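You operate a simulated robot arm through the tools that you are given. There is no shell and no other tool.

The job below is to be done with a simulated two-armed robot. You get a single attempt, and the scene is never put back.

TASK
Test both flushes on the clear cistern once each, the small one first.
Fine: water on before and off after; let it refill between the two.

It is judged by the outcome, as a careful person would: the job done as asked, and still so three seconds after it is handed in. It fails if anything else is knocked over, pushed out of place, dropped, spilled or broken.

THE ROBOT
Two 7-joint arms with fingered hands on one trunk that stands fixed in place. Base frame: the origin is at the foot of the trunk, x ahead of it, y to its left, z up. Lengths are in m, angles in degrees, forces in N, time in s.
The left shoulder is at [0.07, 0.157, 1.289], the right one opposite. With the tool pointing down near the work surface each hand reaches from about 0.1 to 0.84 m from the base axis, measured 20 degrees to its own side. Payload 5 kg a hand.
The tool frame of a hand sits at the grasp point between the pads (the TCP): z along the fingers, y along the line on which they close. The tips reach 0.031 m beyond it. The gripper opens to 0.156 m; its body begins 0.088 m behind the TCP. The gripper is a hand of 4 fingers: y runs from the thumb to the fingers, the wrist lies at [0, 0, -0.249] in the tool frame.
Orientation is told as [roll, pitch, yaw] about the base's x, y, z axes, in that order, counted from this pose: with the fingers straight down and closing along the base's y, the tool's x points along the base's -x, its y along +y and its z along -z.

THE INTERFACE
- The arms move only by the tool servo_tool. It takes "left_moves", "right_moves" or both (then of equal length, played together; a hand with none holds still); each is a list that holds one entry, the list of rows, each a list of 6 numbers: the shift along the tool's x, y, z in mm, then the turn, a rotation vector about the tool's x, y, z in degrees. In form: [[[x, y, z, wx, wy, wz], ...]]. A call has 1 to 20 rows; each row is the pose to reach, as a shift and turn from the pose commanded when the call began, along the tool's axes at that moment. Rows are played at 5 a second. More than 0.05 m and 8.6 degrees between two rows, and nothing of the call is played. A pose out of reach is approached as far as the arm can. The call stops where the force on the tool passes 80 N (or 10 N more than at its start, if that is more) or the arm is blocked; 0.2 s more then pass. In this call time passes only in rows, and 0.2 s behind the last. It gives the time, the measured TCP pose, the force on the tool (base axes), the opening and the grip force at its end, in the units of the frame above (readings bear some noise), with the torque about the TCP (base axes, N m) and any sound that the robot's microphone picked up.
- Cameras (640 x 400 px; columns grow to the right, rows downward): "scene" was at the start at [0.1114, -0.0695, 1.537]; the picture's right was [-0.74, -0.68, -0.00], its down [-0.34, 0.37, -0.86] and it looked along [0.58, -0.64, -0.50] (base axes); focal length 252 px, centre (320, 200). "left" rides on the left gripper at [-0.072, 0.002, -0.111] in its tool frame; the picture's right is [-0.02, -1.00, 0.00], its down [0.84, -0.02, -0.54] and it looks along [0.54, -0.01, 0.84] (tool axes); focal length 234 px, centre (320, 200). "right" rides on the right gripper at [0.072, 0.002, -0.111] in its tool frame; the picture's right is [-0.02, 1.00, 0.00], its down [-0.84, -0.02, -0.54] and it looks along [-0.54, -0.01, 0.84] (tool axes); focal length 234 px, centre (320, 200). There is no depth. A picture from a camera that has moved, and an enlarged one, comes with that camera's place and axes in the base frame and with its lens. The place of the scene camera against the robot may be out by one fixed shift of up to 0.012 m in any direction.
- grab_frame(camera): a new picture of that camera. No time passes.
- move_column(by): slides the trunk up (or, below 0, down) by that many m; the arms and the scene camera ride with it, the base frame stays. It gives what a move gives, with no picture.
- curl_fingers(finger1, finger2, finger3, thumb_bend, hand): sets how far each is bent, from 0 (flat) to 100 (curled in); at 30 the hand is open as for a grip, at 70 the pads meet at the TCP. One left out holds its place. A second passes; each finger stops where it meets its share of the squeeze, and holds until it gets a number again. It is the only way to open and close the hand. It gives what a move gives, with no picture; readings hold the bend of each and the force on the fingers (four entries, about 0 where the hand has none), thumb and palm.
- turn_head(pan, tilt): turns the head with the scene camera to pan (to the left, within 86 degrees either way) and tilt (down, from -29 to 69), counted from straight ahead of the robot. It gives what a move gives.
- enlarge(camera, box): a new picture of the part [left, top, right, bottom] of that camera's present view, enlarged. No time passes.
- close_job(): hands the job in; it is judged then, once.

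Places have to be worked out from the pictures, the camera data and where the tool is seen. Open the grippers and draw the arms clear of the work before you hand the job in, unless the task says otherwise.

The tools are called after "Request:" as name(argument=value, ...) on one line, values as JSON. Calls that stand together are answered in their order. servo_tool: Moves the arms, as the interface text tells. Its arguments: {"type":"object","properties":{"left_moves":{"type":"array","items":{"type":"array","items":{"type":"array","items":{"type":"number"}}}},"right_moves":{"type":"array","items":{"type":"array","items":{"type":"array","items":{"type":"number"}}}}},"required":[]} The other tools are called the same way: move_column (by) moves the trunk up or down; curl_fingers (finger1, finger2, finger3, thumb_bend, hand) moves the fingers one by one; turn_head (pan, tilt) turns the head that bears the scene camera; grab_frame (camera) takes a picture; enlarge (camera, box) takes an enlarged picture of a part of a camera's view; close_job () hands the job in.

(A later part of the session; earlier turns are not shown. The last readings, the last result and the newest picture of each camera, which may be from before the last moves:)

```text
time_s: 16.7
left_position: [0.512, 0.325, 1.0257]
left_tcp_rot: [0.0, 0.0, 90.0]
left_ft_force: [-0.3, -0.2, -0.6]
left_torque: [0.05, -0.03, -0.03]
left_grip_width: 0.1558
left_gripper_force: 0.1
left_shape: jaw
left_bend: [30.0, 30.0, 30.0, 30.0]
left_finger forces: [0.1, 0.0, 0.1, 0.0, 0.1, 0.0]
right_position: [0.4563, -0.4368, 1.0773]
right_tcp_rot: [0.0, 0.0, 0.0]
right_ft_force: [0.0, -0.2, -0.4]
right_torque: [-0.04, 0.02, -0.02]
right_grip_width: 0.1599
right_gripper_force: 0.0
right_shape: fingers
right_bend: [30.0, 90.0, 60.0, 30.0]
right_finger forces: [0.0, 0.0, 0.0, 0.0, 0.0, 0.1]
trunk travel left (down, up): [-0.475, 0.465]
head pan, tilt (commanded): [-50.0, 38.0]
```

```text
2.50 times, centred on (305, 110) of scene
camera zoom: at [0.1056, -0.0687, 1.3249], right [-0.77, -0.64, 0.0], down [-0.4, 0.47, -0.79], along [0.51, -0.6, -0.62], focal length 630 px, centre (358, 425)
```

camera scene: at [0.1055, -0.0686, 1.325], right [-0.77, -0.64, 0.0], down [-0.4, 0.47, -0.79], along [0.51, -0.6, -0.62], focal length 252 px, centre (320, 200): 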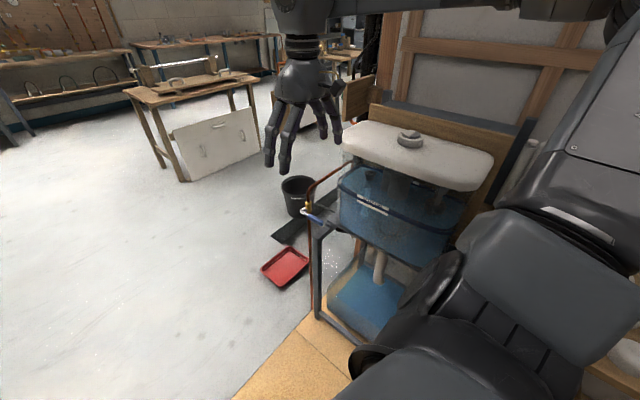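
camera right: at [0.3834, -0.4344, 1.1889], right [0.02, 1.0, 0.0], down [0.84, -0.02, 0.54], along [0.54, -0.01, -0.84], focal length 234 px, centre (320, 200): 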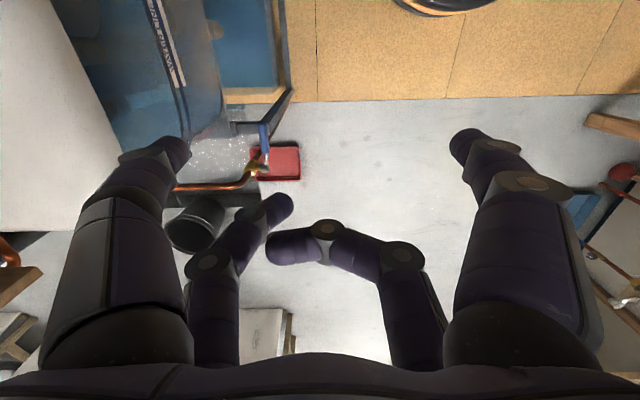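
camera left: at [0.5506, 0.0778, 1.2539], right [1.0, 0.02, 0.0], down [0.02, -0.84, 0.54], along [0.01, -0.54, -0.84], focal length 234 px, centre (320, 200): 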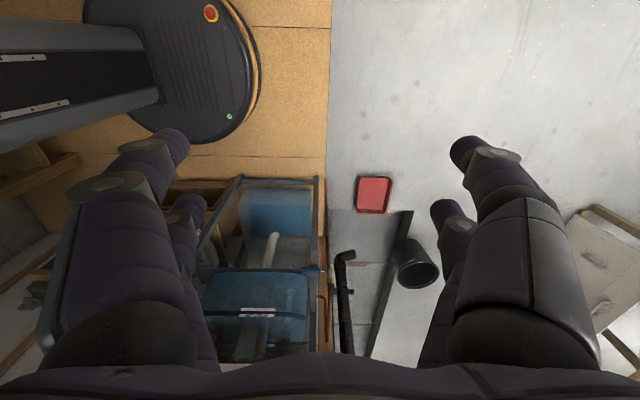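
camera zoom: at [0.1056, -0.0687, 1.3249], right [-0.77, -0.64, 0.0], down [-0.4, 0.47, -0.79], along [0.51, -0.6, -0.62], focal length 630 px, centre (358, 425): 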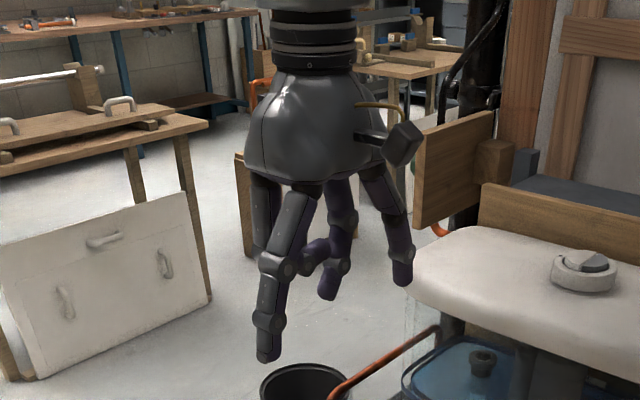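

Layout is clear: finger1/finger2 are on the tool +y side, thumb/finger3 on the -y side. I set all digits to a half-open 50 and swing the hand to point horizontally toward the valve, stopping about 0.2 m short of it.

Request:
curl_fingers(hand="right", finger1=50, finger2=50, finger3=50, thumb_bend=50)

Request:
servo_tool(right_moves=[[[-6, 9, 23, 7.5, 0, 0], [-12, 18, 46, 15, 0, 0], [-18, 27, 69, 22.5, 0, 0], [-25, 36, 92, 30, 0, 0], [-31, 45, 115, 37.5, 0, 0], [-37, 54, 138, 45, 0, 0], [-43, 63, 161, 52.5, 0, 0], [-49, 72, 184, 60, 0, 0], [-55, 81, 207, 67.5, 0, 0], [-62, 90, 230, 75, 0, 0], [-68, 98, 253, 82.5, 0, 0], [-74, 107, 277, 90, 0, 0]]])

Request:
grab_frame(camera="scene")

Request:
grab_frame(camera="right")

```text
time_s: 17.7
left_position: [0.5118, 0.3257, 1.0246]
left_tcp_rot: [-0.2, 0.0, 90.0]
left_ft_force: [-0.3, -0.5, 0.0]
left_torque: [-0.03, -0.02, 0.0]
left_grip_width: 0.1558
left_gripper_force: 0.1
left_shape: jaw
left_bend: [30.0, 30.0, 30.0, 30.0]
left_finger forces: [0.0, 0.1, 0.0, 0.2, 0.1, 0.0]
right_position: [0.4543, -0.4361, 1.0767]
right_tcp_rot: [0.0, 0.0, 0.0]
right_ft_force: [-0.3, 0.3, 0.6]
right_torque: [0.0, 0.0, 0.02]
right_grip_width: 0.0819
right_gripper_force: 0.0
right_shape: fingers
right_bend: [50.0, 50.0, 50.0, 50.0]
right_finger forces: [0.1, 0.0, 0.1, 0.1, 0.0, 0.0]
trunk travel left (down, up): [-0.475, 0.465]
head pan, tilt (commanded): [-50.0, 38.0]
```

```text
time_s: 20.3
left_position: [0.5112, 0.3253, 1.0256]
left_tcp_rot: [-0.1, 0.0, 89.9]
left_ft_force: [0.1, -0.7, -0.1]
left_torque: [-0.02, -0.06, -0.01]
left_grip_width: 0.156
left_gripper_force: 0.1
left_shape: jaw
left_bend: [30.0, 30.0, 30.0, 30.0]
left_finger forces: [0.0, 0.1, 0.0, 0.1, 0.1, 0.0]
right_position: [0.5217, -0.4792, 0.8219]
right_tcp_rot: [-87.2, -0.1, 1.1]
right_ft_force: [0.4, 0.7, -0.8]
right_torque: [0.0, 0.02, -0.02]
right_grip_width: 0.0811
right_gripper_force: 0.1
right_shape: fingers
right_bend: [50.0, 50.0, 50.0, 50.0]
right_finger forces: [0.1, 0.0, 0.0, 0.0, 0.1, 0.1]
right hand out of reach, approached as far as the arm can: row 10, 11, 12
trunk travel left (down, up): [-0.475, 0.465]
head pan, tilt (commanded): [-50.0, 38.0]
```

```text
taken
camera scene: at [0.1049, -0.0688, 1.325], right [-0.77, -0.64, 0.0], down [-0.4, 0.47, -0.79], along [0.51, -0.6, -0.62], focal length 252 px, centre (320, 200)
```

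scene: 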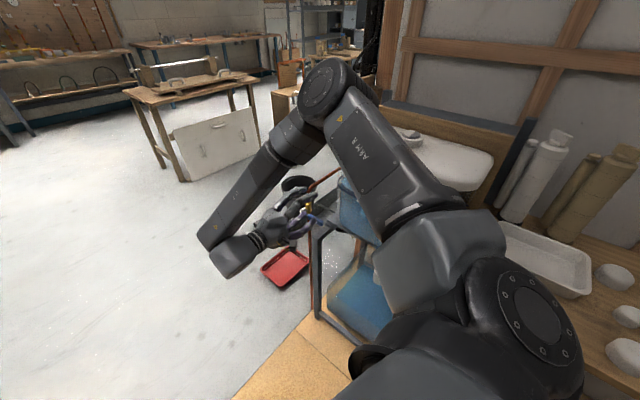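

```text
taken
camera right: at [0.4459, -0.369, 0.8268], right [0.03, 0.05, -1.0], down [0.83, 0.56, 0.05], along [0.56, -0.83, -0.03], focal length 234 px, centre (320, 200)
```

right: 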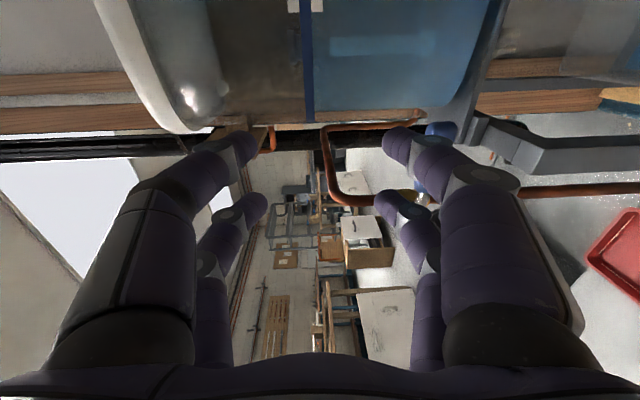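

The arm couldn't quite make the requested pose and stopped at (0.522, -0.479, 0.822), roll -87°. I test with a tiny safe downward move whether the command frame is at the reached pose.

Request:
servo_tool(right_moves=[[[0, 20, 0, 0, 0, 0]]])

Request:
grab_frame(camera="right")

```text
time_s: 20.7
left_position: [0.512, 0.3252, 1.0249]
left_tcp_rot: [0.1, 0.0, 89.9]
left_ft_force: [0.7, 0.3, -1.1]
left_torque: [0.01, -0.01, 0.01]
left_grip_width: 0.156
left_gripper_force: 0.0
left_shape: jaw
left_bend: [30.0, 30.0, 30.0, 30.0]
left_finger forces: [0.1, 0.1, 0.0, 0.1, 0.0, 0.0]
right_position: [0.5136, -0.4851, 0.8147]
right_tcp_rot: [-86.9, 0.0, 1.1]
right_ft_force: [0.5, -0.4, -0.1]
right_torque: [-0.02, -0.04, -0.01]
right_grip_width: 0.0812
right_gripper_force: 0.0
right_shape: fingers
right_bend: [50.0, 50.0, 50.0, 50.0]
right_finger forces: [0.0, 0.0, 0.0, 0.0, 0.1, 0.1]
right hand out of reach, approached as far as the arm can: row 1
trunk travel left (down, up): [-0.475, 0.465]
head pan, tilt (commanded): [-50.0, 38.0]
```

```text
taken
camera right: at [0.4399, -0.3754, 0.82], right [0.02, 0.05, -1.0], down [0.83, 0.56, 0.05], along [0.56, -0.83, -0.03], focal length 234 px, centre (320, 200)
```

right: 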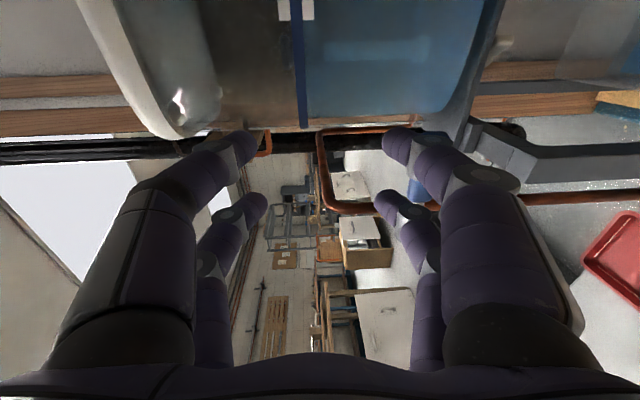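

The wrist bend seems to be at its limit with the trunk this low. Raising the trunk 0.2 m back straightens the arm and should make the horizontal hand pose reachable; the hand is 10 cm clear in front of everything.

Request:
move_column(by=0.2)

Request:
servo_tool(right_moves=[[[0, 0, 0, 0, 0, 0]]])

Request:
grab_frame(camera="scene")

Request:
grab_frame(camera="right")

```text
time_s: 22.8
left_position: [0.5126, 0.3246, 1.2242]
left_tcp_rot: [-0.1, -0.1, 90.0]
left_ft_force: [-0.4, -0.3, 0.0]
left_torque: [0.01, -0.01, 0.02]
left_grip_width: 0.1559
left_gripper_force: 0.1
left_shape: jaw
left_bend: [30.0, 30.0, 30.0, 30.0]
left_finger forces: [0.0, 0.0, 0.0, 0.0, 0.0, 0.0]
right_position: [0.5148, -0.4843, 1.0144]
right_tcp_rot: [-87.0, 0.1, 1.2]
right_ft_force: [0.0, 0.5, 0.0]
right_torque: [-0.02, -0.02, -0.01]
right_grip_width: 0.081
right_gripper_force: 0.1
right_shape: fingers
right_bend: [50.0, 50.0, 50.0, 50.0]
right_finger forces: [0.0, 0.1, 0.0, 0.0, 0.0, 0.1]
trunk travel left (down, up): [-0.675, 0.265]
head pan, tilt (commanded): [-50.0, 38.0]
```

```text
time_s: 23.2
left_position: [0.5126, 0.3261, 1.2248]
left_tcp_rot: [0.0, 0.1, 90.0]
left_ft_force: [-0.3, -0.3, -0.5]
left_torque: [-0.02, 0.02, -0.04]
left_grip_width: 0.1562
left_gripper_force: 0.1
left_shape: jaw
left_bend: [30.0, 30.0, 30.0, 30.0]
left_finger forces: [0.0, 0.0, 0.1, 0.0, 0.0, 0.0]
right_position: [0.5146, -0.4847, 1.0148]
right_tcp_rot: [-87.0, 0.0, 1.2]
right_ft_force: [0.8, -0.6, -0.4]
right_torque: [0.0, 0.03, 0.02]
right_grip_width: 0.0812
right_gripper_force: 0.0
right_shape: fingers
right_bend: [50.0, 50.0, 50.0, 50.0]
right_finger forces: [0.1, 0.0, 0.1, 0.1, 0.0, 0.1]
trunk travel left (down, up): [-0.675, 0.265]
head pan, tilt (commanded): [-50.0, 38.0]
```

```text
taken
camera scene: at [0.1056, -0.0686, 1.5249], right [-0.77, -0.64, 0.0], down [-0.4, 0.47, -0.79], along [0.51, -0.6, -0.62], focal length 252 px, centre (320, 200)
```

scene: 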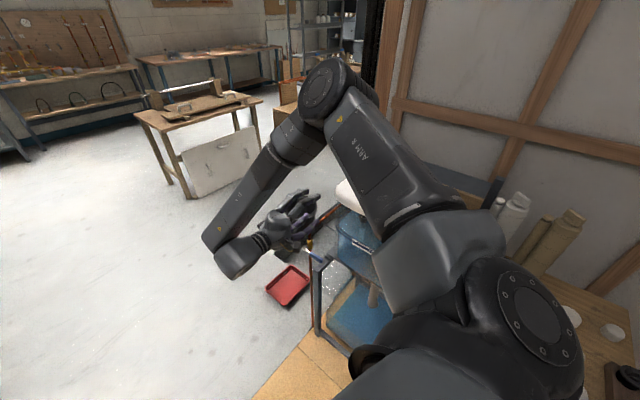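

```text
taken
camera right: at [0.4401, -0.3748, 1.0202], right [0.02, 0.05, -1.0], down [0.83, 0.56, 0.05], along [0.56, -0.83, -0.03], focal length 234 px, centre (320, 200)
```

right: 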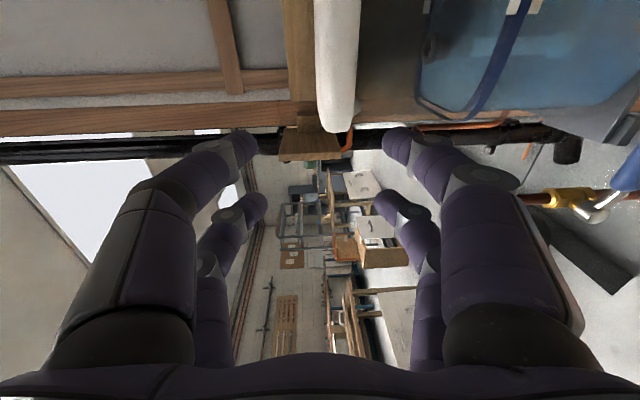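

The command frame equals the reached pose, and the arm has room now. I descend in front of the valve to about (0.52, -0.45, 0.78), still about 10 cm short of the lever.

Request:
servo_tool(right_moves=[[[-1, 40, -6, 0.5, 0, 0], [-2, 80, -10, 1, 0, 0], [-3, 120, -14, 1.5, 0, 0], [-4, 160, -18, 2, 0, 0], [-5, 200, -18, 2.5, 0, 0], [-5, 236, -18, 3, 0, 0]]])

Request:
grab_frame(camera="scene")

Request:
grab_frame(camera="right")

```text
time_s: 24.6
left_position: [0.513, 0.3251, 1.2251]
left_tcp_rot: [0.0, 0.0, 90.0]
left_ft_force: [-0.6, 0.4, 0.4]
left_torque: [0.0, 0.0, -0.01]
left_grip_width: 0.1559
left_gripper_force: 0.1
left_shape: jaw
left_bend: [30.0, 30.0, 30.0, 30.0]
left_finger forces: [0.0, 0.0, 0.0, 0.0, 0.0, 0.1]
right_position: [0.4683, -0.525, 0.9919]
right_tcp_rot: [-89.6, -0.1, 1.2]
right_ft_force: [-0.1, -0.5, 0.1]
right_torque: [0.0, -0.01, -0.02]
right_grip_width: 0.0811
right_gripper_force: 0.1
right_shape: fingers
right_bend: [50.0, 50.0, 50.0, 50.0]
right_finger forces: [0.1, 0.0, 0.0, 0.0, 0.0, 0.0]
right hand out of reach, approached as far as the arm can: row 1, 2, 3, 4, 5, 6
trunk travel left (down, up): [-0.675, 0.265]
head pan, tilt (commanded): [-50.0, 38.0]
```

```text
taken
camera scene: at [0.1057, -0.0684, 1.5249], right [-0.77, -0.64, 0.0], down [-0.4, 0.47, -0.79], along [0.51, -0.6, -0.62], focal length 252 px, centre (320, 200)
```

scene: 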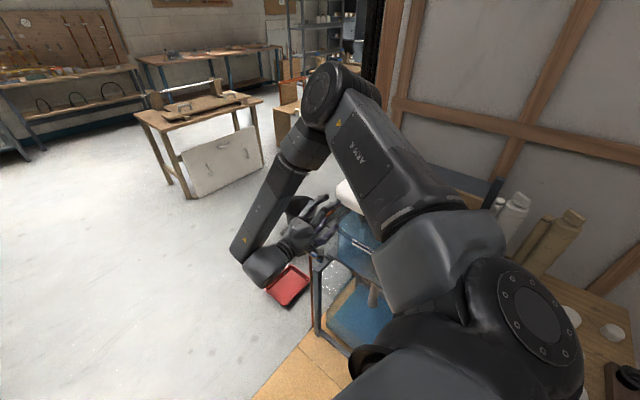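

```text
taken
camera right: at [0.3935, -0.4153, 0.9921], right [0.02, 0.01, -1.0], down [0.83, 0.56, 0.03], along [0.56, -0.83, 0.01], focal length 234 px, centre (320, 200)
```

right: 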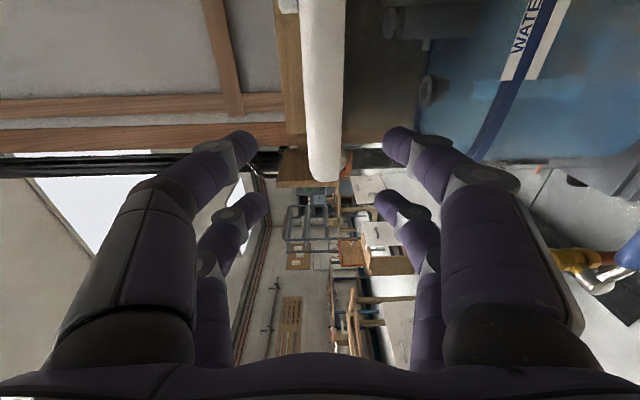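

The right arm hits its wrist limit in this posture and drifts toward the lid, so this is the wrong arm for the valve. The left arm can reach across pointing toward -y naturally; I back the right hand off and up, returning it to tool-down, well away from the cistern.

Request:
servo_tool(right_moves=[[[3, -15, -25, 0, 0, 0], [6, -40, -50, -4, 0, 0], [10, -70, -75, -11, 0, 0], [14, -105, -95, -19, 0, 0], [18, -140, -115, -27, 0, 0], [22, -175, -130, -35, 0, 0], [26, -210, -145, -43, 0, 0], [30, -245, -155, -51, 0, 0], [34, -280, -165, -59, 0, 0], [38, -315, -170, -67, 0, 0], [42, -350, -175, -75, 0, 0], [46, -385, -175, -83, 0, 0], [50, -410, -175, -89.6, 0, 0]]])

Request:
grab_frame(camera="scene")

Request:
grab_frame(camera="left")

```text
time_s: 27.4
left_position: [0.512, 0.3238, 1.2266]
left_tcp_rot: [-0.1, -0.1, 89.9]
left_ft_force: [0.0, 0.1, 0.5]
left_torque: [-0.01, -0.01, 0.07]
left_grip_width: 0.1559
left_gripper_force: 0.0
left_shape: jaw
left_bend: [30.0, 30.0, 30.0, 30.0]
left_finger forces: [0.1, 0.0, 0.0, 0.1, 0.0, 0.0]
right_position: [0.4211, -0.3546, 1.396]
right_tcp_rot: [-0.2, 0.0, 1.2]
right_ft_force: [-0.3, 0.3, -0.2]
right_torque: [0.04, 0.02, 0.0]
right_grip_width: 0.0812
right_gripper_force: 0.1
right_shape: fingers
right_bend: [50.0, 50.0, 50.0, 50.0]
right_finger forces: [0.0, 0.1, 0.1, 0.1, 0.0, 0.0]
trunk travel left (down, up): [-0.675, 0.265]
head pan, tilt (commanded): [-50.0, 38.0]
```

```text
taken
camera scene: at [0.1053, -0.0698, 1.5249], right [-0.77, -0.64, 0.0], down [-0.4, 0.47, -0.79], along [0.51, -0.6, -0.62], focal length 252 px, centre (320, 200)
```

scene: 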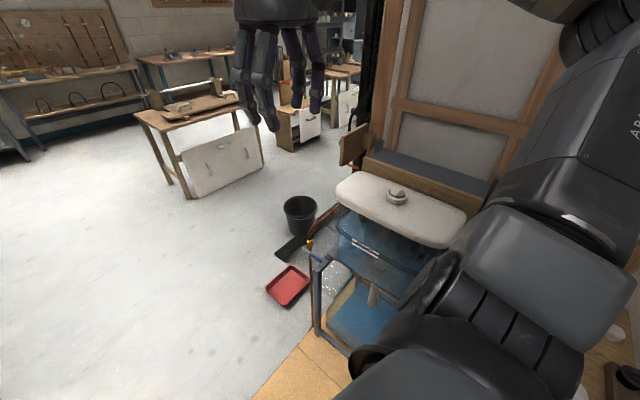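

```text
taken
camera left: at [0.5094, 0.3957, 1.3364], right [1.0, 0.02, 0.0], down [0.02, -0.84, 0.54], along [0.01, -0.54, -0.84], focal length 234 px, centre (320, 200)
```

left: 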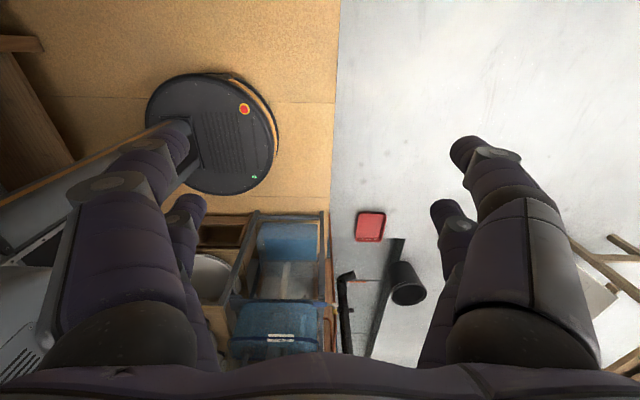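

Right hand is parked high in front, clear. Now I lower the trunk 0.25 m so the left arm can reach across to the valve.

Request:
move_column(by=-0.25)

Request:
grab_frame(camera="scene")

```text
time_s: 30.0
left_position: [0.5124, 0.3262, 0.9763]
left_tcp_rot: [-0.1, 0.0, 89.9]
left_ft_force: [-0.2, -0.3, -0.5]
left_torque: [0.03, 0.0, -0.02]
left_grip_width: 0.1559
left_gripper_force: 0.0
left_shape: jaw
left_bend: [30.0, 30.0, 30.0, 30.0]
left_finger forces: [0.1, 0.0, 0.1, 0.0, 0.0, 0.0]
right_position: [0.4214, -0.3534, 1.1466]
right_tcp_rot: [-0.4, 0.0, 1.2]
right_ft_force: [0.3, -0.9, -0.5]
right_torque: [-0.02, 0.02, 0.02]
right_grip_width: 0.0812
right_gripper_force: 0.1
right_shape: fingers
right_bend: [50.0, 50.0, 50.0, 50.0]
right_finger forces: [0.0, 0.1, 0.1, 0.0, 0.0, 0.0]
trunk travel left (down, up): [-0.425, 0.515]
head pan, tilt (commanded): [-50.0, 38.0]
```

```text
taken
camera scene: at [0.1055, -0.0687, 1.275], right [-0.77, -0.64, 0.0], down [-0.4, 0.47, -0.79], along [0.51, -0.6, -0.62], focal length 252 px, centre (320, 200)
```

scene: 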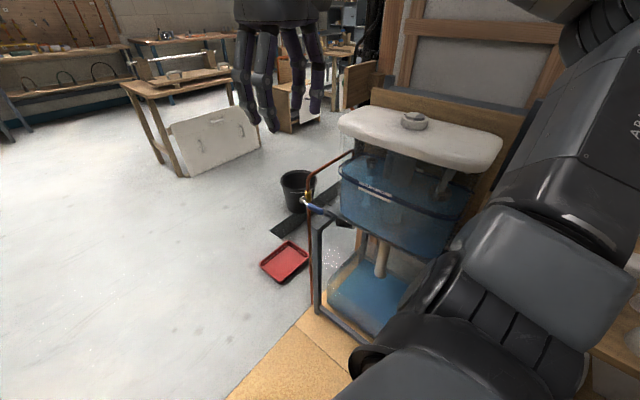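

I curl the left hand into a closed tip (pads meeting) to use as a pusher, and swing it across toward the valve, stopping about 0.15 m in front of it.

Request:
curl_fingers(hand="left", finger1=70, finger2=70, finger3=70, thumb_bend=70)

Request:
servo_tool(left_moves=[[[43, 0, 7, 0, 4.7, 0], [86, -1, 14, 0, 9.4, 0], [129, -1, 22, 0, 14.1, 0], [172, -2, 29, 0, 18.8, 0], [214, -2, 36, 0, 23.4, 0], [257, -3, 43, 0, 28.1, 0], [300, -3, 51, 0, 32.8, 0], [343, -4, 58, 0, 37.5, 0], [386, -4, 65, 0, 42.2, 0], [429, -5, 72, 0, 46.9, 0], [472, -5, 80, 0, 51.6, 0], [514, -6, 87, 0, 56.2, 0], [557, -6, 94, 0, 60.9, 0], [600, -7, 101, 0, 65.6, 0], [643, -7, 109, 0, 70.3, 0], [686, -8, 116, 0, 75, 0]]])

Request:
grab_frame(camera="scene")

Request:
grab_frame(camera="left")

Request:
grab_frame(camera="right")

```text
time_s: 31.0
left_position: [0.5118, 0.3245, 0.9761]
left_tcp_rot: [0.1, 0.0, 90.0]
left_ft_force: [-0.4, 0.3, 0.6]
left_torque: [0.04, 0.03, 0.04]
left_grip_width: 0.0046
left_gripper_force: 0.0
left_shape: fingers
left_bend: [70.0, 70.0, 70.0, 70.0]
left_finger forces: [0.0, 0.0, 0.0, 0.0, 0.0, 0.0]
right_position: [0.4215, -0.3531, 1.1464]
right_tcp_rot: [-0.4, 0.1, 1.3]
right_ft_force: [-0.8, -0.3, 0.5]
right_torque: [-0.02, 0.0, -0.01]
right_grip_width: 0.0812
right_gripper_force: 0.1
right_shape: fingers
right_bend: [50.0, 50.0, 50.0, 50.0]
right_finger forces: [0.0, 0.1, 0.1, 0.1, 0.0, 0.0]
trunk travel left (down, up): [-0.425, 0.515]
head pan, tilt (commanded): [-50.0, 38.0]
```

```text
time_s: 34.4
left_position: [0.5207, -0.3637, 0.8596]
left_tcp_rot: [-0.2, 75.0, 89.8]
left_ft_force: [0.4, 0.4, 1.0]
left_torque: [0.0, 0.01, -0.01]
left_grip_width: 0.0045
left_gripper_force: 0.0
left_shape: fingers
left_bend: [70.0, 70.0, 70.0, 70.0]
left_finger forces: [0.0, 0.1, 0.0, 0.0, 0.0, 0.0]
right_position: [0.4217, -0.3544, 1.1467]
right_tcp_rot: [-0.2, -0.1, 1.2]
right_ft_force: [-0.1, -0.2, -0.7]
right_torque: [0.06, -0.01, 0.0]
right_grip_width: 0.0811
right_gripper_force: 0.1
right_shape: fingers
right_bend: [50.0, 50.0, 50.0, 50.0]
right_finger forces: [0.1, 0.0, 0.1, 0.0, 0.0, 0.1]
trunk travel left (down, up): [-0.425, 0.515]
head pan, tilt (commanded): [-50.0, 38.0]
```

```text
taken
camera scene: at [0.1058, -0.0703, 1.2749], right [-0.77, -0.64, 0.0], down [-0.4, 0.47, -0.79], along [0.51, -0.6, -0.62], focal length 252 px, centre (320, 200)
```

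scene: 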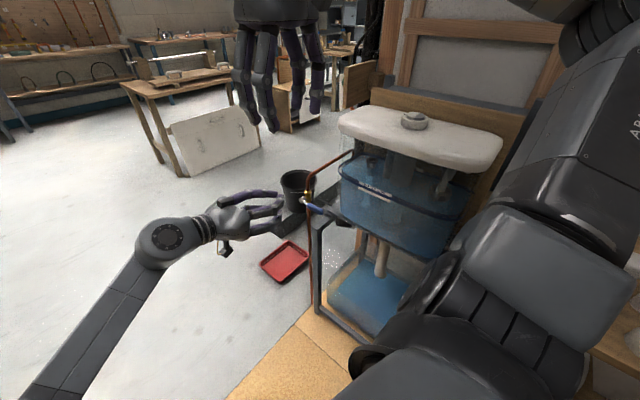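

```text
taken
camera left: at [0.5181, -0.2386, 0.818], right [1.0, 0.01, -0.02], down [0.02, 0.31, 0.95], along [0.01, -0.95, 0.31], focal length 234 px, centre (320, 200)
```

left: 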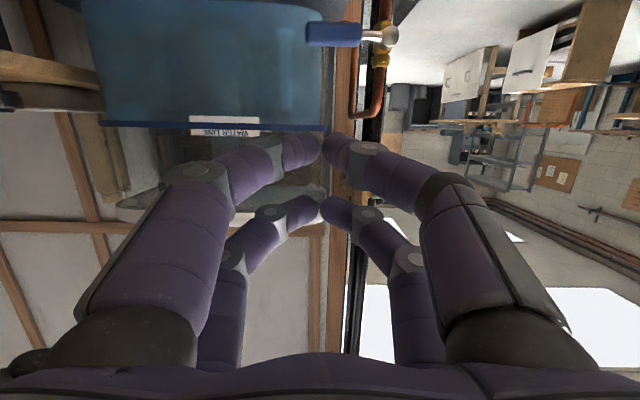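

```text
taken
camera right: at [0.349, -0.3544, 1.2585], right [0.0, 1.0, 0.0], down [0.84, 0.0, 0.55], along [0.55, -0.01, -0.84], focal length 234 px, centre (320, 200)
```

right: 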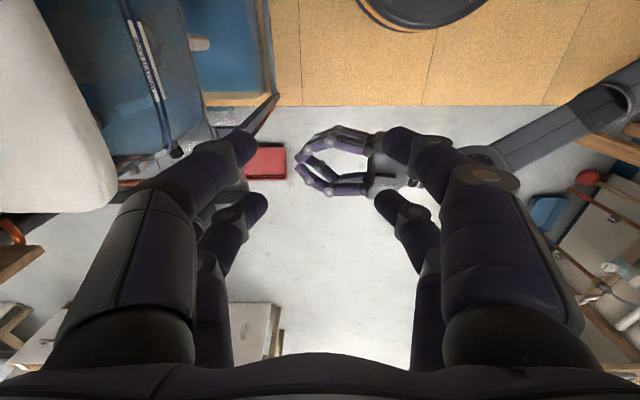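

The left arm reaches here exactly and comfortably. I'll level the hand and lower it to the lever's height (z 0.72), still 0.16 m in front, then open the digits half way.

Request:
servo_tool(left_moves=[[[-34, -1, 9, 0, 3.75, 0], [-68, -2, 18, 0, 7.5, 0], [-101, -3, 27, 0, 11.25, 0], [-135, -4, 36, 0, 15, 0]]])

Request:
curl_fingers(hand="left", finger1=50, finger2=50, finger3=50, thumb_bend=50)

Request:
servo_tool(left_moves=[[[0, 0, 0, 0, 0, 8.2], [0, 0, 0, 0, 0, 16.4], [0, 0, 0, 0, 0, 24.6], [0, 0, 0, 0, 0, 32.8], [0, 0, 0, 0, 0, 41], [0, 0, 0, 0, 0, 49.2], [0, 0, 0, 0, 0, 57.4], [0, 0, 0, 0, 0, 65.6], [0, 0, 0, 0, 0, 73.8], [0, 0, 0, 0, 0, 82], [0, 0, 0, 0, 0, 90]]])

Request:
grab_frame(camera="scene")

Request:
grab_frame(camera="left")

Request:
grab_frame(camera="right")

```text
time_s: 35.4
left_position: [0.5247, -0.3601, 0.7196]
left_tcp_rot: [-131.5, 89.9, -41.3]
left_ft_force: [0.3, 0.3, -0.7]
left_torque: [0.01, 0.01, 0.0]
left_grip_width: 0.0047
left_gripper_force: 0.1
left_shape: fingers
left_bend: [70.0, 70.0, 70.0, 70.0]
left_finger forces: [0.0, 0.1, 0.1, 0.0, 0.0, 0.0]
right_position: [0.4218, -0.354, 1.1474]
right_tcp_rot: [-0.3, 0.0, 1.1]
right_ft_force: [-0.1, 0.1, -0.1]
right_torque: [-0.02, 0.02, 0.02]
right_grip_width: 0.0813
right_gripper_force: 0.1
right_shape: fingers
right_bend: [50.0, 50.0, 50.0, 50.0]
right_finger forces: [0.1, 0.1, 0.0, 0.0, 0.0, 0.0]
trunk travel left (down, up): [-0.425, 0.515]
head pan, tilt (commanded): [-50.0, 38.0]
```

```text
time_s: 36.4
left_position: [0.5236, -0.3599, 0.7196]
left_tcp_rot: [-57.4, 90.0, 32.5]
left_ft_force: [0.4, -0.4, 1.2]
left_torque: [-0.01, -0.03, -0.01]
left_grip_width: 0.0806
left_gripper_force: 0.1
left_shape: fingers
left_bend: [50.0, 50.0, 50.0, 50.0]
left_finger forces: [0.0, 0.0, 0.0, 0.0, 0.0, 0.0]
right_position: [0.4214, -0.3549, 1.1463]
right_tcp_rot: [-0.3, 0.0, 1.2]
right_ft_force: [-0.4, 0.0, -0.2]
right_torque: [0.05, -0.02, -0.03]
right_grip_width: 0.0811
right_gripper_force: 0.0
right_shape: fingers
right_bend: [50.0, 50.0, 50.0, 50.0]
right_finger forces: [0.0, 0.1, 0.1, 0.0, 0.0, 0.0]
trunk travel left (down, up): [-0.425, 0.515]
head pan, tilt (commanded): [-50.0, 38.0]
```

```text
time_s: 38.8
left_position: [0.5237, -0.361, 0.7191]
left_tcp_rot: [-89.9, -0.2, 0.0]
left_ft_force: [0.1, 0.2, -0.8]
left_torque: [0.0, 0.02, 0.03]
left_grip_width: 0.0803
left_gripper_force: 0.1
left_shape: fingers
left_bend: [50.0, 50.0, 50.0, 50.0]
left_finger forces: [0.0, 0.1, 0.1, 0.1, 0.0, 0.0]
right_position: [0.4222, -0.3553, 1.1473]
right_tcp_rot: [-0.3, 0.0, 1.3]
right_ft_force: [-0.2, -0.3, -0.8]
right_torque: [-0.01, 0.0, 0.0]
right_grip_width: 0.0812
right_gripper_force: 0.0
right_shape: fingers
right_bend: [50.0, 50.0, 50.0, 50.0]
right_finger forces: [0.0, 0.0, 0.0, 0.0, 0.1, 0.0]
trunk travel left (down, up): [-0.425, 0.515]
head pan, tilt (commanded): [-50.0, 38.0]
```

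```text
taken
camera scene: at [0.1056, -0.069, 1.2749], right [-0.77, -0.64, 0.0], down [-0.4, 0.47, -0.79], along [0.51, -0.6, -0.62], focal length 252 px, centre (320, 200)
```

scene: 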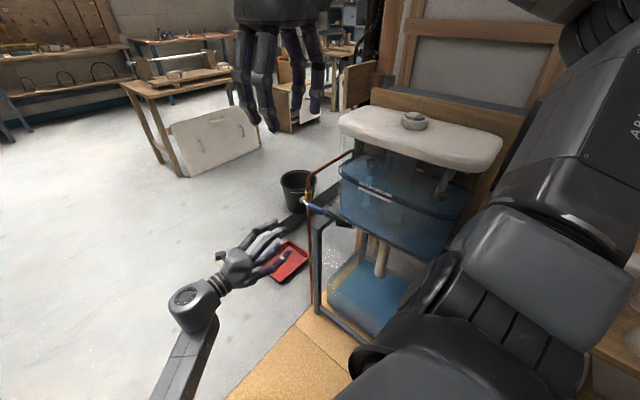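

```text
taken
camera left: at [0.5959, -0.2504, 0.7178], right [0.02, 0.0, 1.0], down [-0.84, 0.55, 0.02], along [-0.54, -0.84, 0.01], focal length 234 px, centre (320, 200)
```

left: 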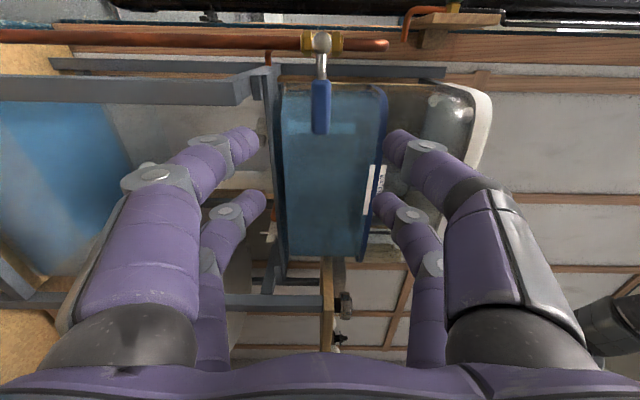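

```text
taken
camera right: at [0.3488, -0.353, 1.259], right [0.0, 1.0, -0.01], down [0.84, 0.0, 0.55], along [0.55, -0.01, -0.84], focal length 234 px, centre (320, 200)
```

right: 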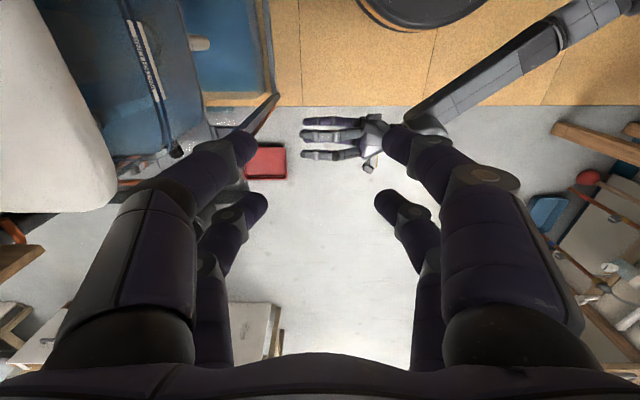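

The lever sits right between the open digits, aligned in height. I advance toward it in two stages, checking before closing in.

Request:
servo_tool(left_moves=[[[0, 0, 35, 0, 0, 0], [-1, 0, 70, 0, 0, 0], [-2, -1, 105, 0, 0, 0], [-3, -1, 140, 0, 0, 0]]])

Request:
grab_frame(camera="left")

Request:
enlarge(camera="scene", box=[230, 150, 390, 290])

```text
time_s: 39.9
left_position: [0.5934, -0.4, 0.6197]
left_tcp_rot: [-81.6, -0.4, 5.6]
left_ft_force: [0.2, -0.1, -0.5]
left_torque: [0.02, 0.0, -0.02]
left_grip_width: 0.0809
left_gripper_force: 0.0
left_shape: fingers
left_bend: [50.0, 50.0, 50.0, 50.0]
left_finger forces: [0.0, 0.0, 0.1, 0.0, 0.1, 0.1]
right_position: [0.4215, -0.3542, 1.1462]
right_tcp_rot: [-0.2, -0.1, 1.3]
right_ft_force: [-0.7, 0.2, -0.4]
right_torque: [0.0, -0.01, 0.01]
right_grip_width: 0.0813
right_gripper_force: 0.1
right_shape: fingers
right_bend: [50.0, 50.0, 50.0, 50.0]
right_finger forces: [0.1, 0.0, 0.0, 0.0, 0.1, 0.1]
trunk travel left (down, up): [-0.425, 0.515]
head pan, tilt (commanded): [-50.0, 38.0]
stopped in row 4 (left hand): the arm was blocked; the commanded pose is now the measured one
```

```text
taken
camera left: at [0.6546, -0.2848, 0.6348], right [0.03, -0.14, 0.99], down [-0.89, 0.45, 0.09], along [-0.46, -0.88, -0.11], focal length 234 px, centre (320, 200)
```

left: 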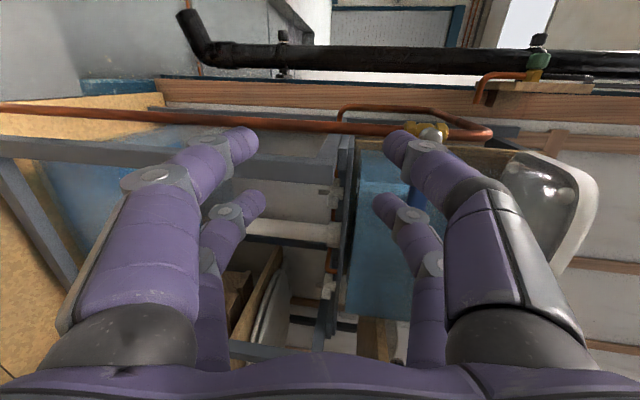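

```text
2.86 times, centred on (310, 220) of scene
camera zoom: at [0.1055, -0.0691, 1.2749], right [-0.77, -0.64, 0.0], down [-0.4, 0.47, -0.79], along [0.51, -0.6, -0.62], focal length 721 px, centre (349, 143)
```

zoom: 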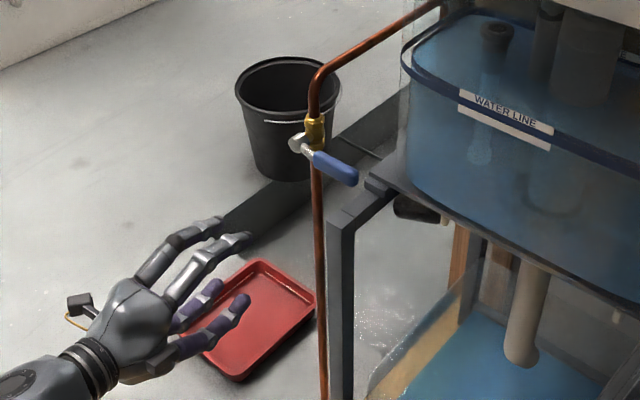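

The hand strayed to (0.593, -0.400, 0.620) and the move stopped as "blocked" with no force on the tool; nothing is touching the lever. I look at the whole arm to see why.

Request:
grab_frame(camera="scene")

Request:
grab_frame(camera="right")

Request:
turn_head(pan=-15, tilt=55)

Request:
grab_frame(camera="scene")

```text
taken
camera scene: at [0.1055, -0.0691, 1.2749], right [-0.77, -0.64, 0.0], down [-0.4, 0.47, -0.79], along [0.51, -0.6, -0.62], focal length 252 px, centre (320, 200)
```

scene: 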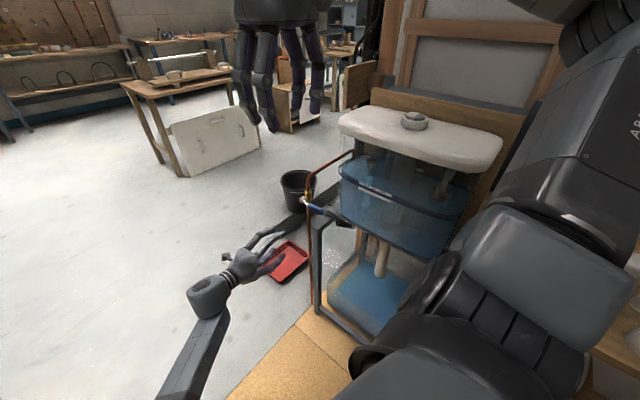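

```text
taken
camera right: at [0.3488, -0.3532, 1.2589], right [0.0, 1.0, -0.01], down [0.84, 0.0, 0.55], along [0.55, -0.01, -0.84], focal length 234 px, centre (320, 200)
```

right: 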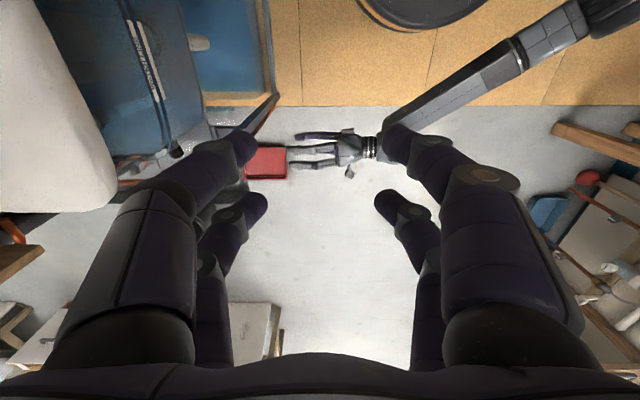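

```text
time_s: 40.9
left_position: [0.5937, -0.4007, 0.6194]
left_tcp_rot: [-81.6, -0.3, 5.5]
left_ft_force: [-0.4, -0.5, 0.0]
left_torque: [-0.03, 0.01, -0.01]
left_grip_width: 0.0807
left_gripper_force: 0.1
left_shape: fingers
left_bend: [50.0, 50.0, 50.0, 50.0]
left_finger forces: [0.0, 0.0, 0.1, 0.0, 0.1, 0.0]
right_position: [0.4212, -0.3544, 1.1466]
right_tcp_rot: [-0.3, 0.0, 1.2]
right_ft_force: [-0.7, 0.0, 0.1]
right_torque: [-0.02, 0.01, -0.02]
right_grip_width: 0.0811
right_gripper_force: 0.1
right_shape: fingers
right_bend: [50.0, 50.0, 50.0, 50.0]
right_finger forces: [0.0, 0.0, 0.1, 0.0, 0.1, 0.1]
trunk travel left (down, up): [-0.425, 0.515]
head pan, tilt (commanded): [-15.0, 55.0]
```

```text
taken
camera scene: at [0.1198, -0.0216, 1.2513], right [-0.26, -0.97, 0.0], down [-0.79, 0.21, -0.57], along [0.55, -0.15, -0.82], focal length 252 px, centre (320, 200)
```

scene: 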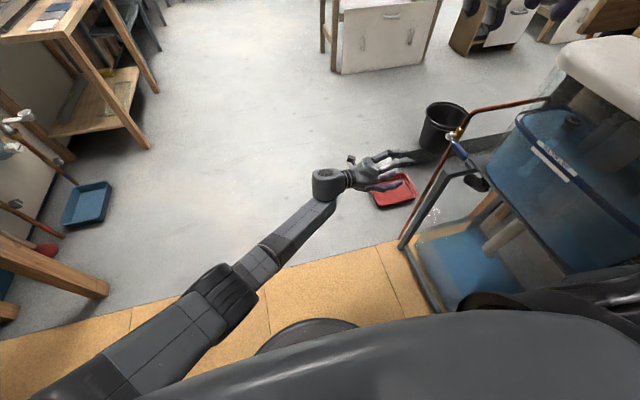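

The left arm is nearly straight: its reach to the wrist is about 0.70 m, so I need the shoulder nearer the lever's height. I bring the left hand back to its previous pose, lift the right hand a bit more out of the way, and look to the right before lowering the trunk further.

Request:
servo_tool(left_moves=[[[15, -22, -20, 2.1, 1.4, 0], [30, -45, -40, 4.2, 2.8, 0], [44, -67, -60, 6.3, 4.2, 0], [59, -89, -80, 8.4, 5.56, 0], [59, -89, -80, 8.4, 5.56, 0]]], right_moves=[[[14, -5, -20, 0, 0, 0], [28, -10, -40, 0, 0, 0], [42, -15, -60, 0, 0, 0], [56, -20, -80, 0, 0, 0], [70, -25, -100, 0, 0, 0]]])

Request:
turn_head(pan=-86, tilt=40)

Request:
grab_frame(camera="scene")

Request:
grab_frame(camera="left")

```text
time_s: 42.1
left_position: [0.5243, -0.3425, 0.7211]
left_tcp_rot: [-90.2, 0.2, -0.1]
left_ft_force: [0.0, 0.4, 1.2]
left_torque: [-0.01, -0.01, 0.03]
left_grip_width: 0.0811
left_gripper_force: 0.0
left_shape: fingers
left_bend: [50.0, 50.0, 50.0, 50.0]
left_finger forces: [0.0, 0.0, 0.0, 0.1, 0.0, 0.0]
right_position: [0.3512, -0.3791, 1.2478]
right_tcp_rot: [-0.4, -0.1, 1.2]
right_ft_force: [-0.8, 0.5, -0.2]
right_torque: [-0.02, -0.01, -0.03]
right_grip_width: 0.0813
right_gripper_force: 0.1
right_shape: fingers
right_bend: [50.0, 50.0, 50.0, 50.0]
right_finger forces: [0.0, 0.0, 0.1, 0.1, 0.1, 0.0]
trunk travel left (down, up): [-0.425, 0.515]
head pan, tilt (commanded): [-15.0, 55.0]
```

```text
time_s: 43.5
left_position: [0.5259, -0.3423, 0.7197]
left_tcp_rot: [-90.1, 0.0, -0.2]
left_ft_force: [-0.7, 0.3, -0.4]
left_torque: [0.01, 0.01, 0.01]
left_grip_width: 0.0808
left_gripper_force: 0.1
left_shape: fingers
left_bend: [50.0, 50.0, 50.0, 50.0]
left_finger forces: [0.0, 0.0, 0.1, 0.0, 0.0, 0.1]
right_position: [0.353, -0.3804, 1.2471]
right_tcp_rot: [-0.3, -0.1, 1.2]
right_ft_force: [-0.1, -0.1, -0.1]
right_torque: [-0.04, -0.01, -0.01]
right_grip_width: 0.0811
right_gripper_force: 0.0
right_shape: fingers
right_bend: [50.0, 50.0, 50.0, 50.0]
right_finger forces: [0.0, 0.0, 0.0, 0.0, 0.1, 0.0]
trunk travel left (down, up): [-0.425, 0.515]
head pan, tilt (commanded): [-85.9, 40.0]
```

```text
taken
camera scene: at [0.0562, -0.0876, 1.2719], right [-1.0, -0.07, 0.0], down [-0.05, 0.64, -0.77], along [0.05, -0.76, -0.64], focal length 252 px, centre (320, 200)
```

scene: 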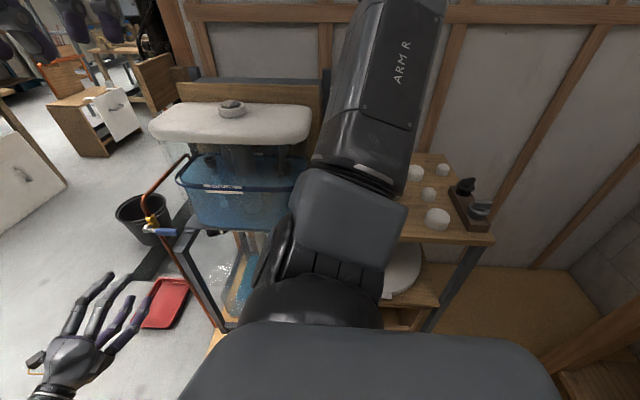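

```text
taken
camera left: at [0.5976, -0.2321, 0.7177], right [0.03, 0.0, 1.0], down [-0.84, 0.55, 0.02], along [-0.55, -0.84, 0.02], focal length 234 px, centre (320, 200)
```

left: 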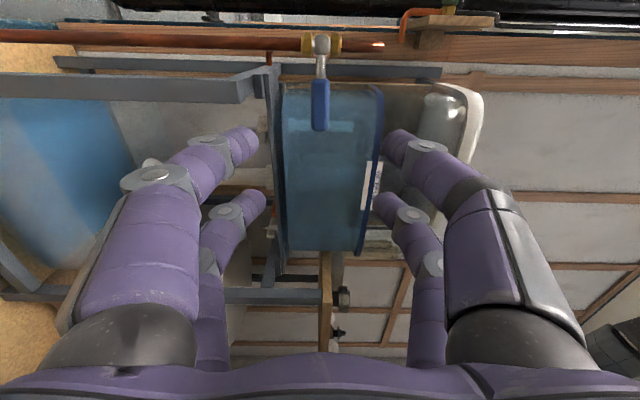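

The right arm's elbow is high and well clear of the lid, bench and tubes, so lowering 0.2 m more is safe. I do that, then bring the left hand back up to lever height.

Request:
move_column(by=-0.2)

Request:
servo_tool(left_moves=[[[0, -40, 0, 0, 0, 0], [0, -80, 0, 0, 0, 0], [0, -120, 0, 0, 0, 0], [0, -160, 0, 0, 0, 0], [0, -200, 0, 0, 0, 0]]])

Request:
grab_frame(camera="left")

Request:
grab_frame(camera="scene")

```text
time_s: 45.7
left_position: [0.5257, -0.3425, 0.5198]
left_tcp_rot: [-90.1, 0.1, -0.2]
left_ft_force: [-0.3, -0.6, 0.4]
left_torque: [-0.01, -0.02, 0.04]
left_grip_width: 0.0808
left_gripper_force: 0.1
left_shape: fingers
left_bend: [50.0, 50.0, 50.0, 50.0]
left_finger forces: [0.0, 0.0, 0.0, 0.0, 0.1, 0.0]
right_position: [0.3522, -0.3799, 1.0479]
right_tcp_rot: [-0.3, 0.1, 1.1]
right_ft_force: [0.2, 0.6, 0.2]
right_torque: [0.02, 0.01, -0.02]
right_grip_width: 0.0812
right_gripper_force: 0.0
right_shape: fingers
right_bend: [50.0, 50.0, 50.0, 50.0]
right_finger forces: [0.0, 0.0, 0.0, 0.0, 0.1, 0.0]
trunk travel left (down, up): [-0.225, 0.715]
head pan, tilt (commanded): [-85.9, 40.0]
```

```text
time_s: 46.9
left_position: [0.5269, -0.3414, 0.7197]
left_tcp_rot: [-90.0, 0.0, 0.0]
left_ft_force: [-0.5, 0.4, -0.2]
left_torque: [-0.01, 0.02, 0.01]
left_grip_width: 0.0808
left_gripper_force: 0.1
left_shape: fingers
left_bend: [50.0, 50.0, 50.0, 50.0]
left_finger forces: [0.0, 0.0, 0.0, 0.0, 0.0, 0.0]
right_position: [0.3521, -0.3797, 1.0485]
right_tcp_rot: [-0.4, 0.0, 1.3]
right_ft_force: [0.3, 0.2, -0.4]
right_torque: [-0.01, 0.0, 0.0]
right_grip_width: 0.0812
right_gripper_force: 0.0
right_shape: fingers
right_bend: [50.0, 50.0, 50.0, 50.0]
right_finger forces: [0.0, 0.0, 0.1, 0.0, 0.1, 0.1]
trunk travel left (down, up): [-0.225, 0.715]
head pan, tilt (commanded): [-85.9, 40.0]
```

```text
taken
camera left: at [0.5999, -0.2311, 0.7175], right [0.03, 0.0, 1.0], down [-0.84, 0.55, 0.02], along [-0.55, -0.84, 0.01], focal length 234 px, centre (320, 200)
```

left: 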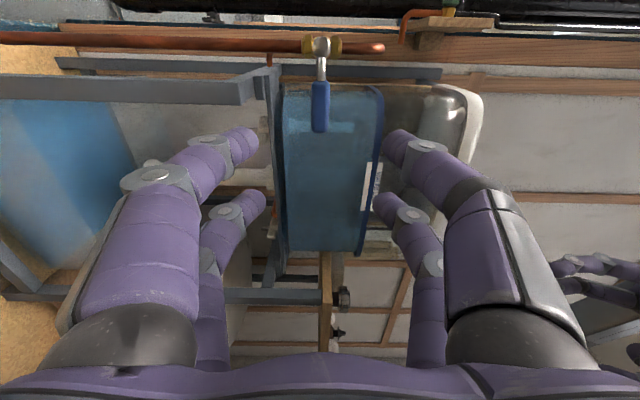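

```text
taken
camera scene: at [0.0559, -0.0875, 1.0719], right [-1.0, -0.07, 0.0], down [-0.05, 0.64, -0.77], along [0.05, -0.76, -0.64], focal length 252 px, centre (320, 200)
```

scene: 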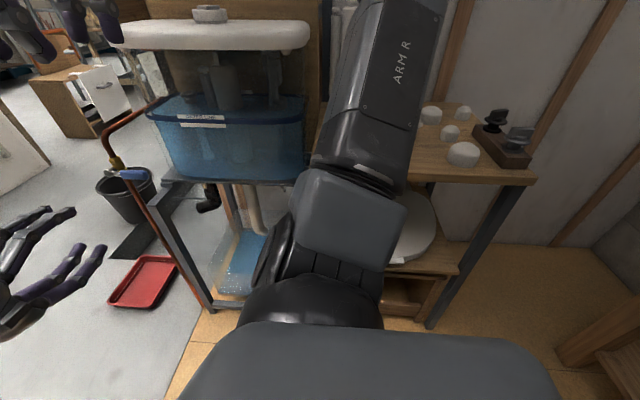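

Everything is clear and the left hand is level with the lever. I turn the head to the valve and advance the left hand toward the lever by 0.13 m.

Request:
turn_head(pan=-52, tilt=28)

Request:
servo_tool(left_moves=[[[0, 0, 30, 0, 0, 0], [0, 0, 60, 0, 0, 0], [0, 0, 90, 0, 0, 0], [0, 0, 120, 0, 0, 0], [0, 0, 140, 0, 0, 0]]])

Request:
grab_frame(camera="left")

Request:
grab_frame(camera="scene")

Request:
grab_frame(camera="right")

```text
time_s: 47.9
left_position: [0.529, -0.3423, 0.7198]
left_tcp_rot: [-90.2, 0.0, -0.2]
left_ft_force: [0.0, 0.4, -0.7]
left_torque: [0.0, -0.01, 0.0]
left_grip_width: 0.0809
left_gripper_force: 0.0
left_shape: fingers
left_bend: [50.0, 50.0, 50.0, 50.0]
left_finger forces: [0.0, 0.1, 0.0, 0.1, 0.0, 0.0]
right_position: [0.3516, -0.3803, 1.0479]
right_tcp_rot: [-0.2, 0.0, 1.2]
right_ft_force: [0.0, -0.7, -0.4]
right_torque: [0.0, -0.03, -0.01]
right_grip_width: 0.0813
right_gripper_force: 0.1
right_shape: fingers
right_bend: [50.0, 50.0, 50.0, 50.0]
right_finger forces: [0.1, 0.0, 0.0, 0.1, 0.1, 0.0]
trunk travel left (down, up): [-0.225, 0.715]
head pan, tilt (commanded): [-52.0, 28.0]
```

```text
time_s: 49.1
left_position: [0.5255, -0.483, 0.7194]
left_tcp_rot: [-89.9, 0.1, 0.0]
left_ft_force: [1.1, 0.6, -0.3]
left_torque: [0.0, 0.01, -0.01]
left_grip_width: 0.0805
left_gripper_force: 0.0
left_shape: fingers
left_bend: [50.0, 50.0, 50.0, 50.0]
left_finger forces: [0.1, 0.1, 0.0, 0.0, 0.1, 0.0]
right_position: [0.3528, -0.3807, 1.0482]
right_tcp_rot: [-0.4, 0.0, 1.2]
right_ft_force: [0.1, 0.2, 0.2]
right_torque: [0.02, -0.01, -0.01]
right_grip_width: 0.0813
right_gripper_force: 0.0
right_shape: fingers
right_bend: [50.0, 50.0, 50.0, 50.0]
right_finger forces: [0.0, 0.0, 0.0, 0.0, 0.0, 0.0]
trunk travel left (down, up): [-0.225, 0.715]
head pan, tilt (commanded): [-52.0, 28.0]
```

```text
taken
camera left: at [0.5979, -0.3732, 0.7165], right [0.03, 0.0, 1.0], down [-0.84, 0.55, 0.02], along [-0.55, -0.84, 0.01], focal length 234 px, centre (320, 200)
```

left: 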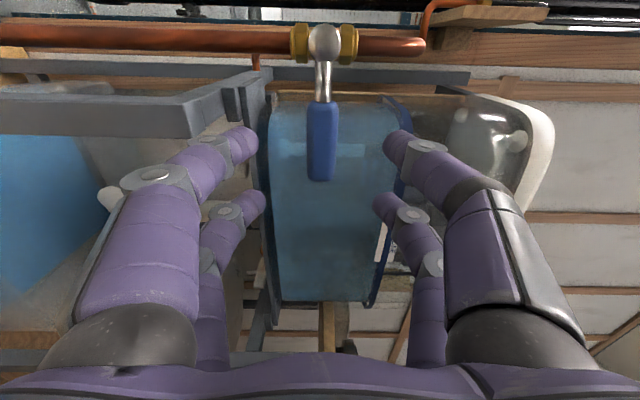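

```text
taken
camera scene: at [0.1062, -0.075, 1.0904], right [-0.79, -0.62, 0.0], down [-0.29, 0.37, -0.88], along [0.54, -0.7, -0.47], focal length 252 px, centre (320, 200)
```

scene: 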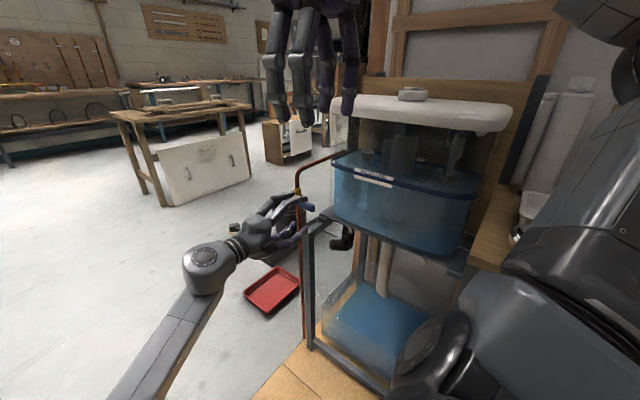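

```text
taken
camera right: at [0.2798, -0.3791, 1.1594], right [0.0, 1.0, -0.01], down [0.84, 0.0, 0.55], along [0.55, -0.01, -0.84], focal length 234 px, centre (320, 200)
```

right: 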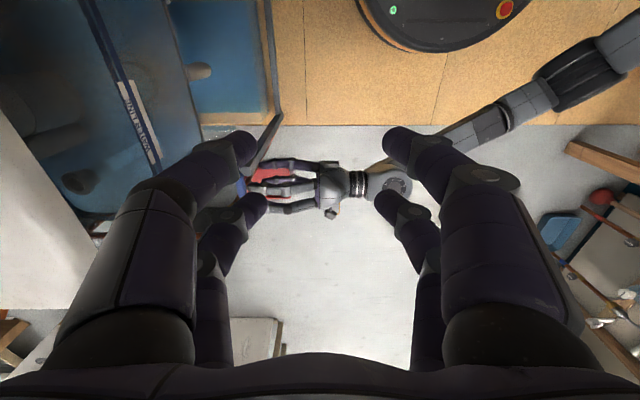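

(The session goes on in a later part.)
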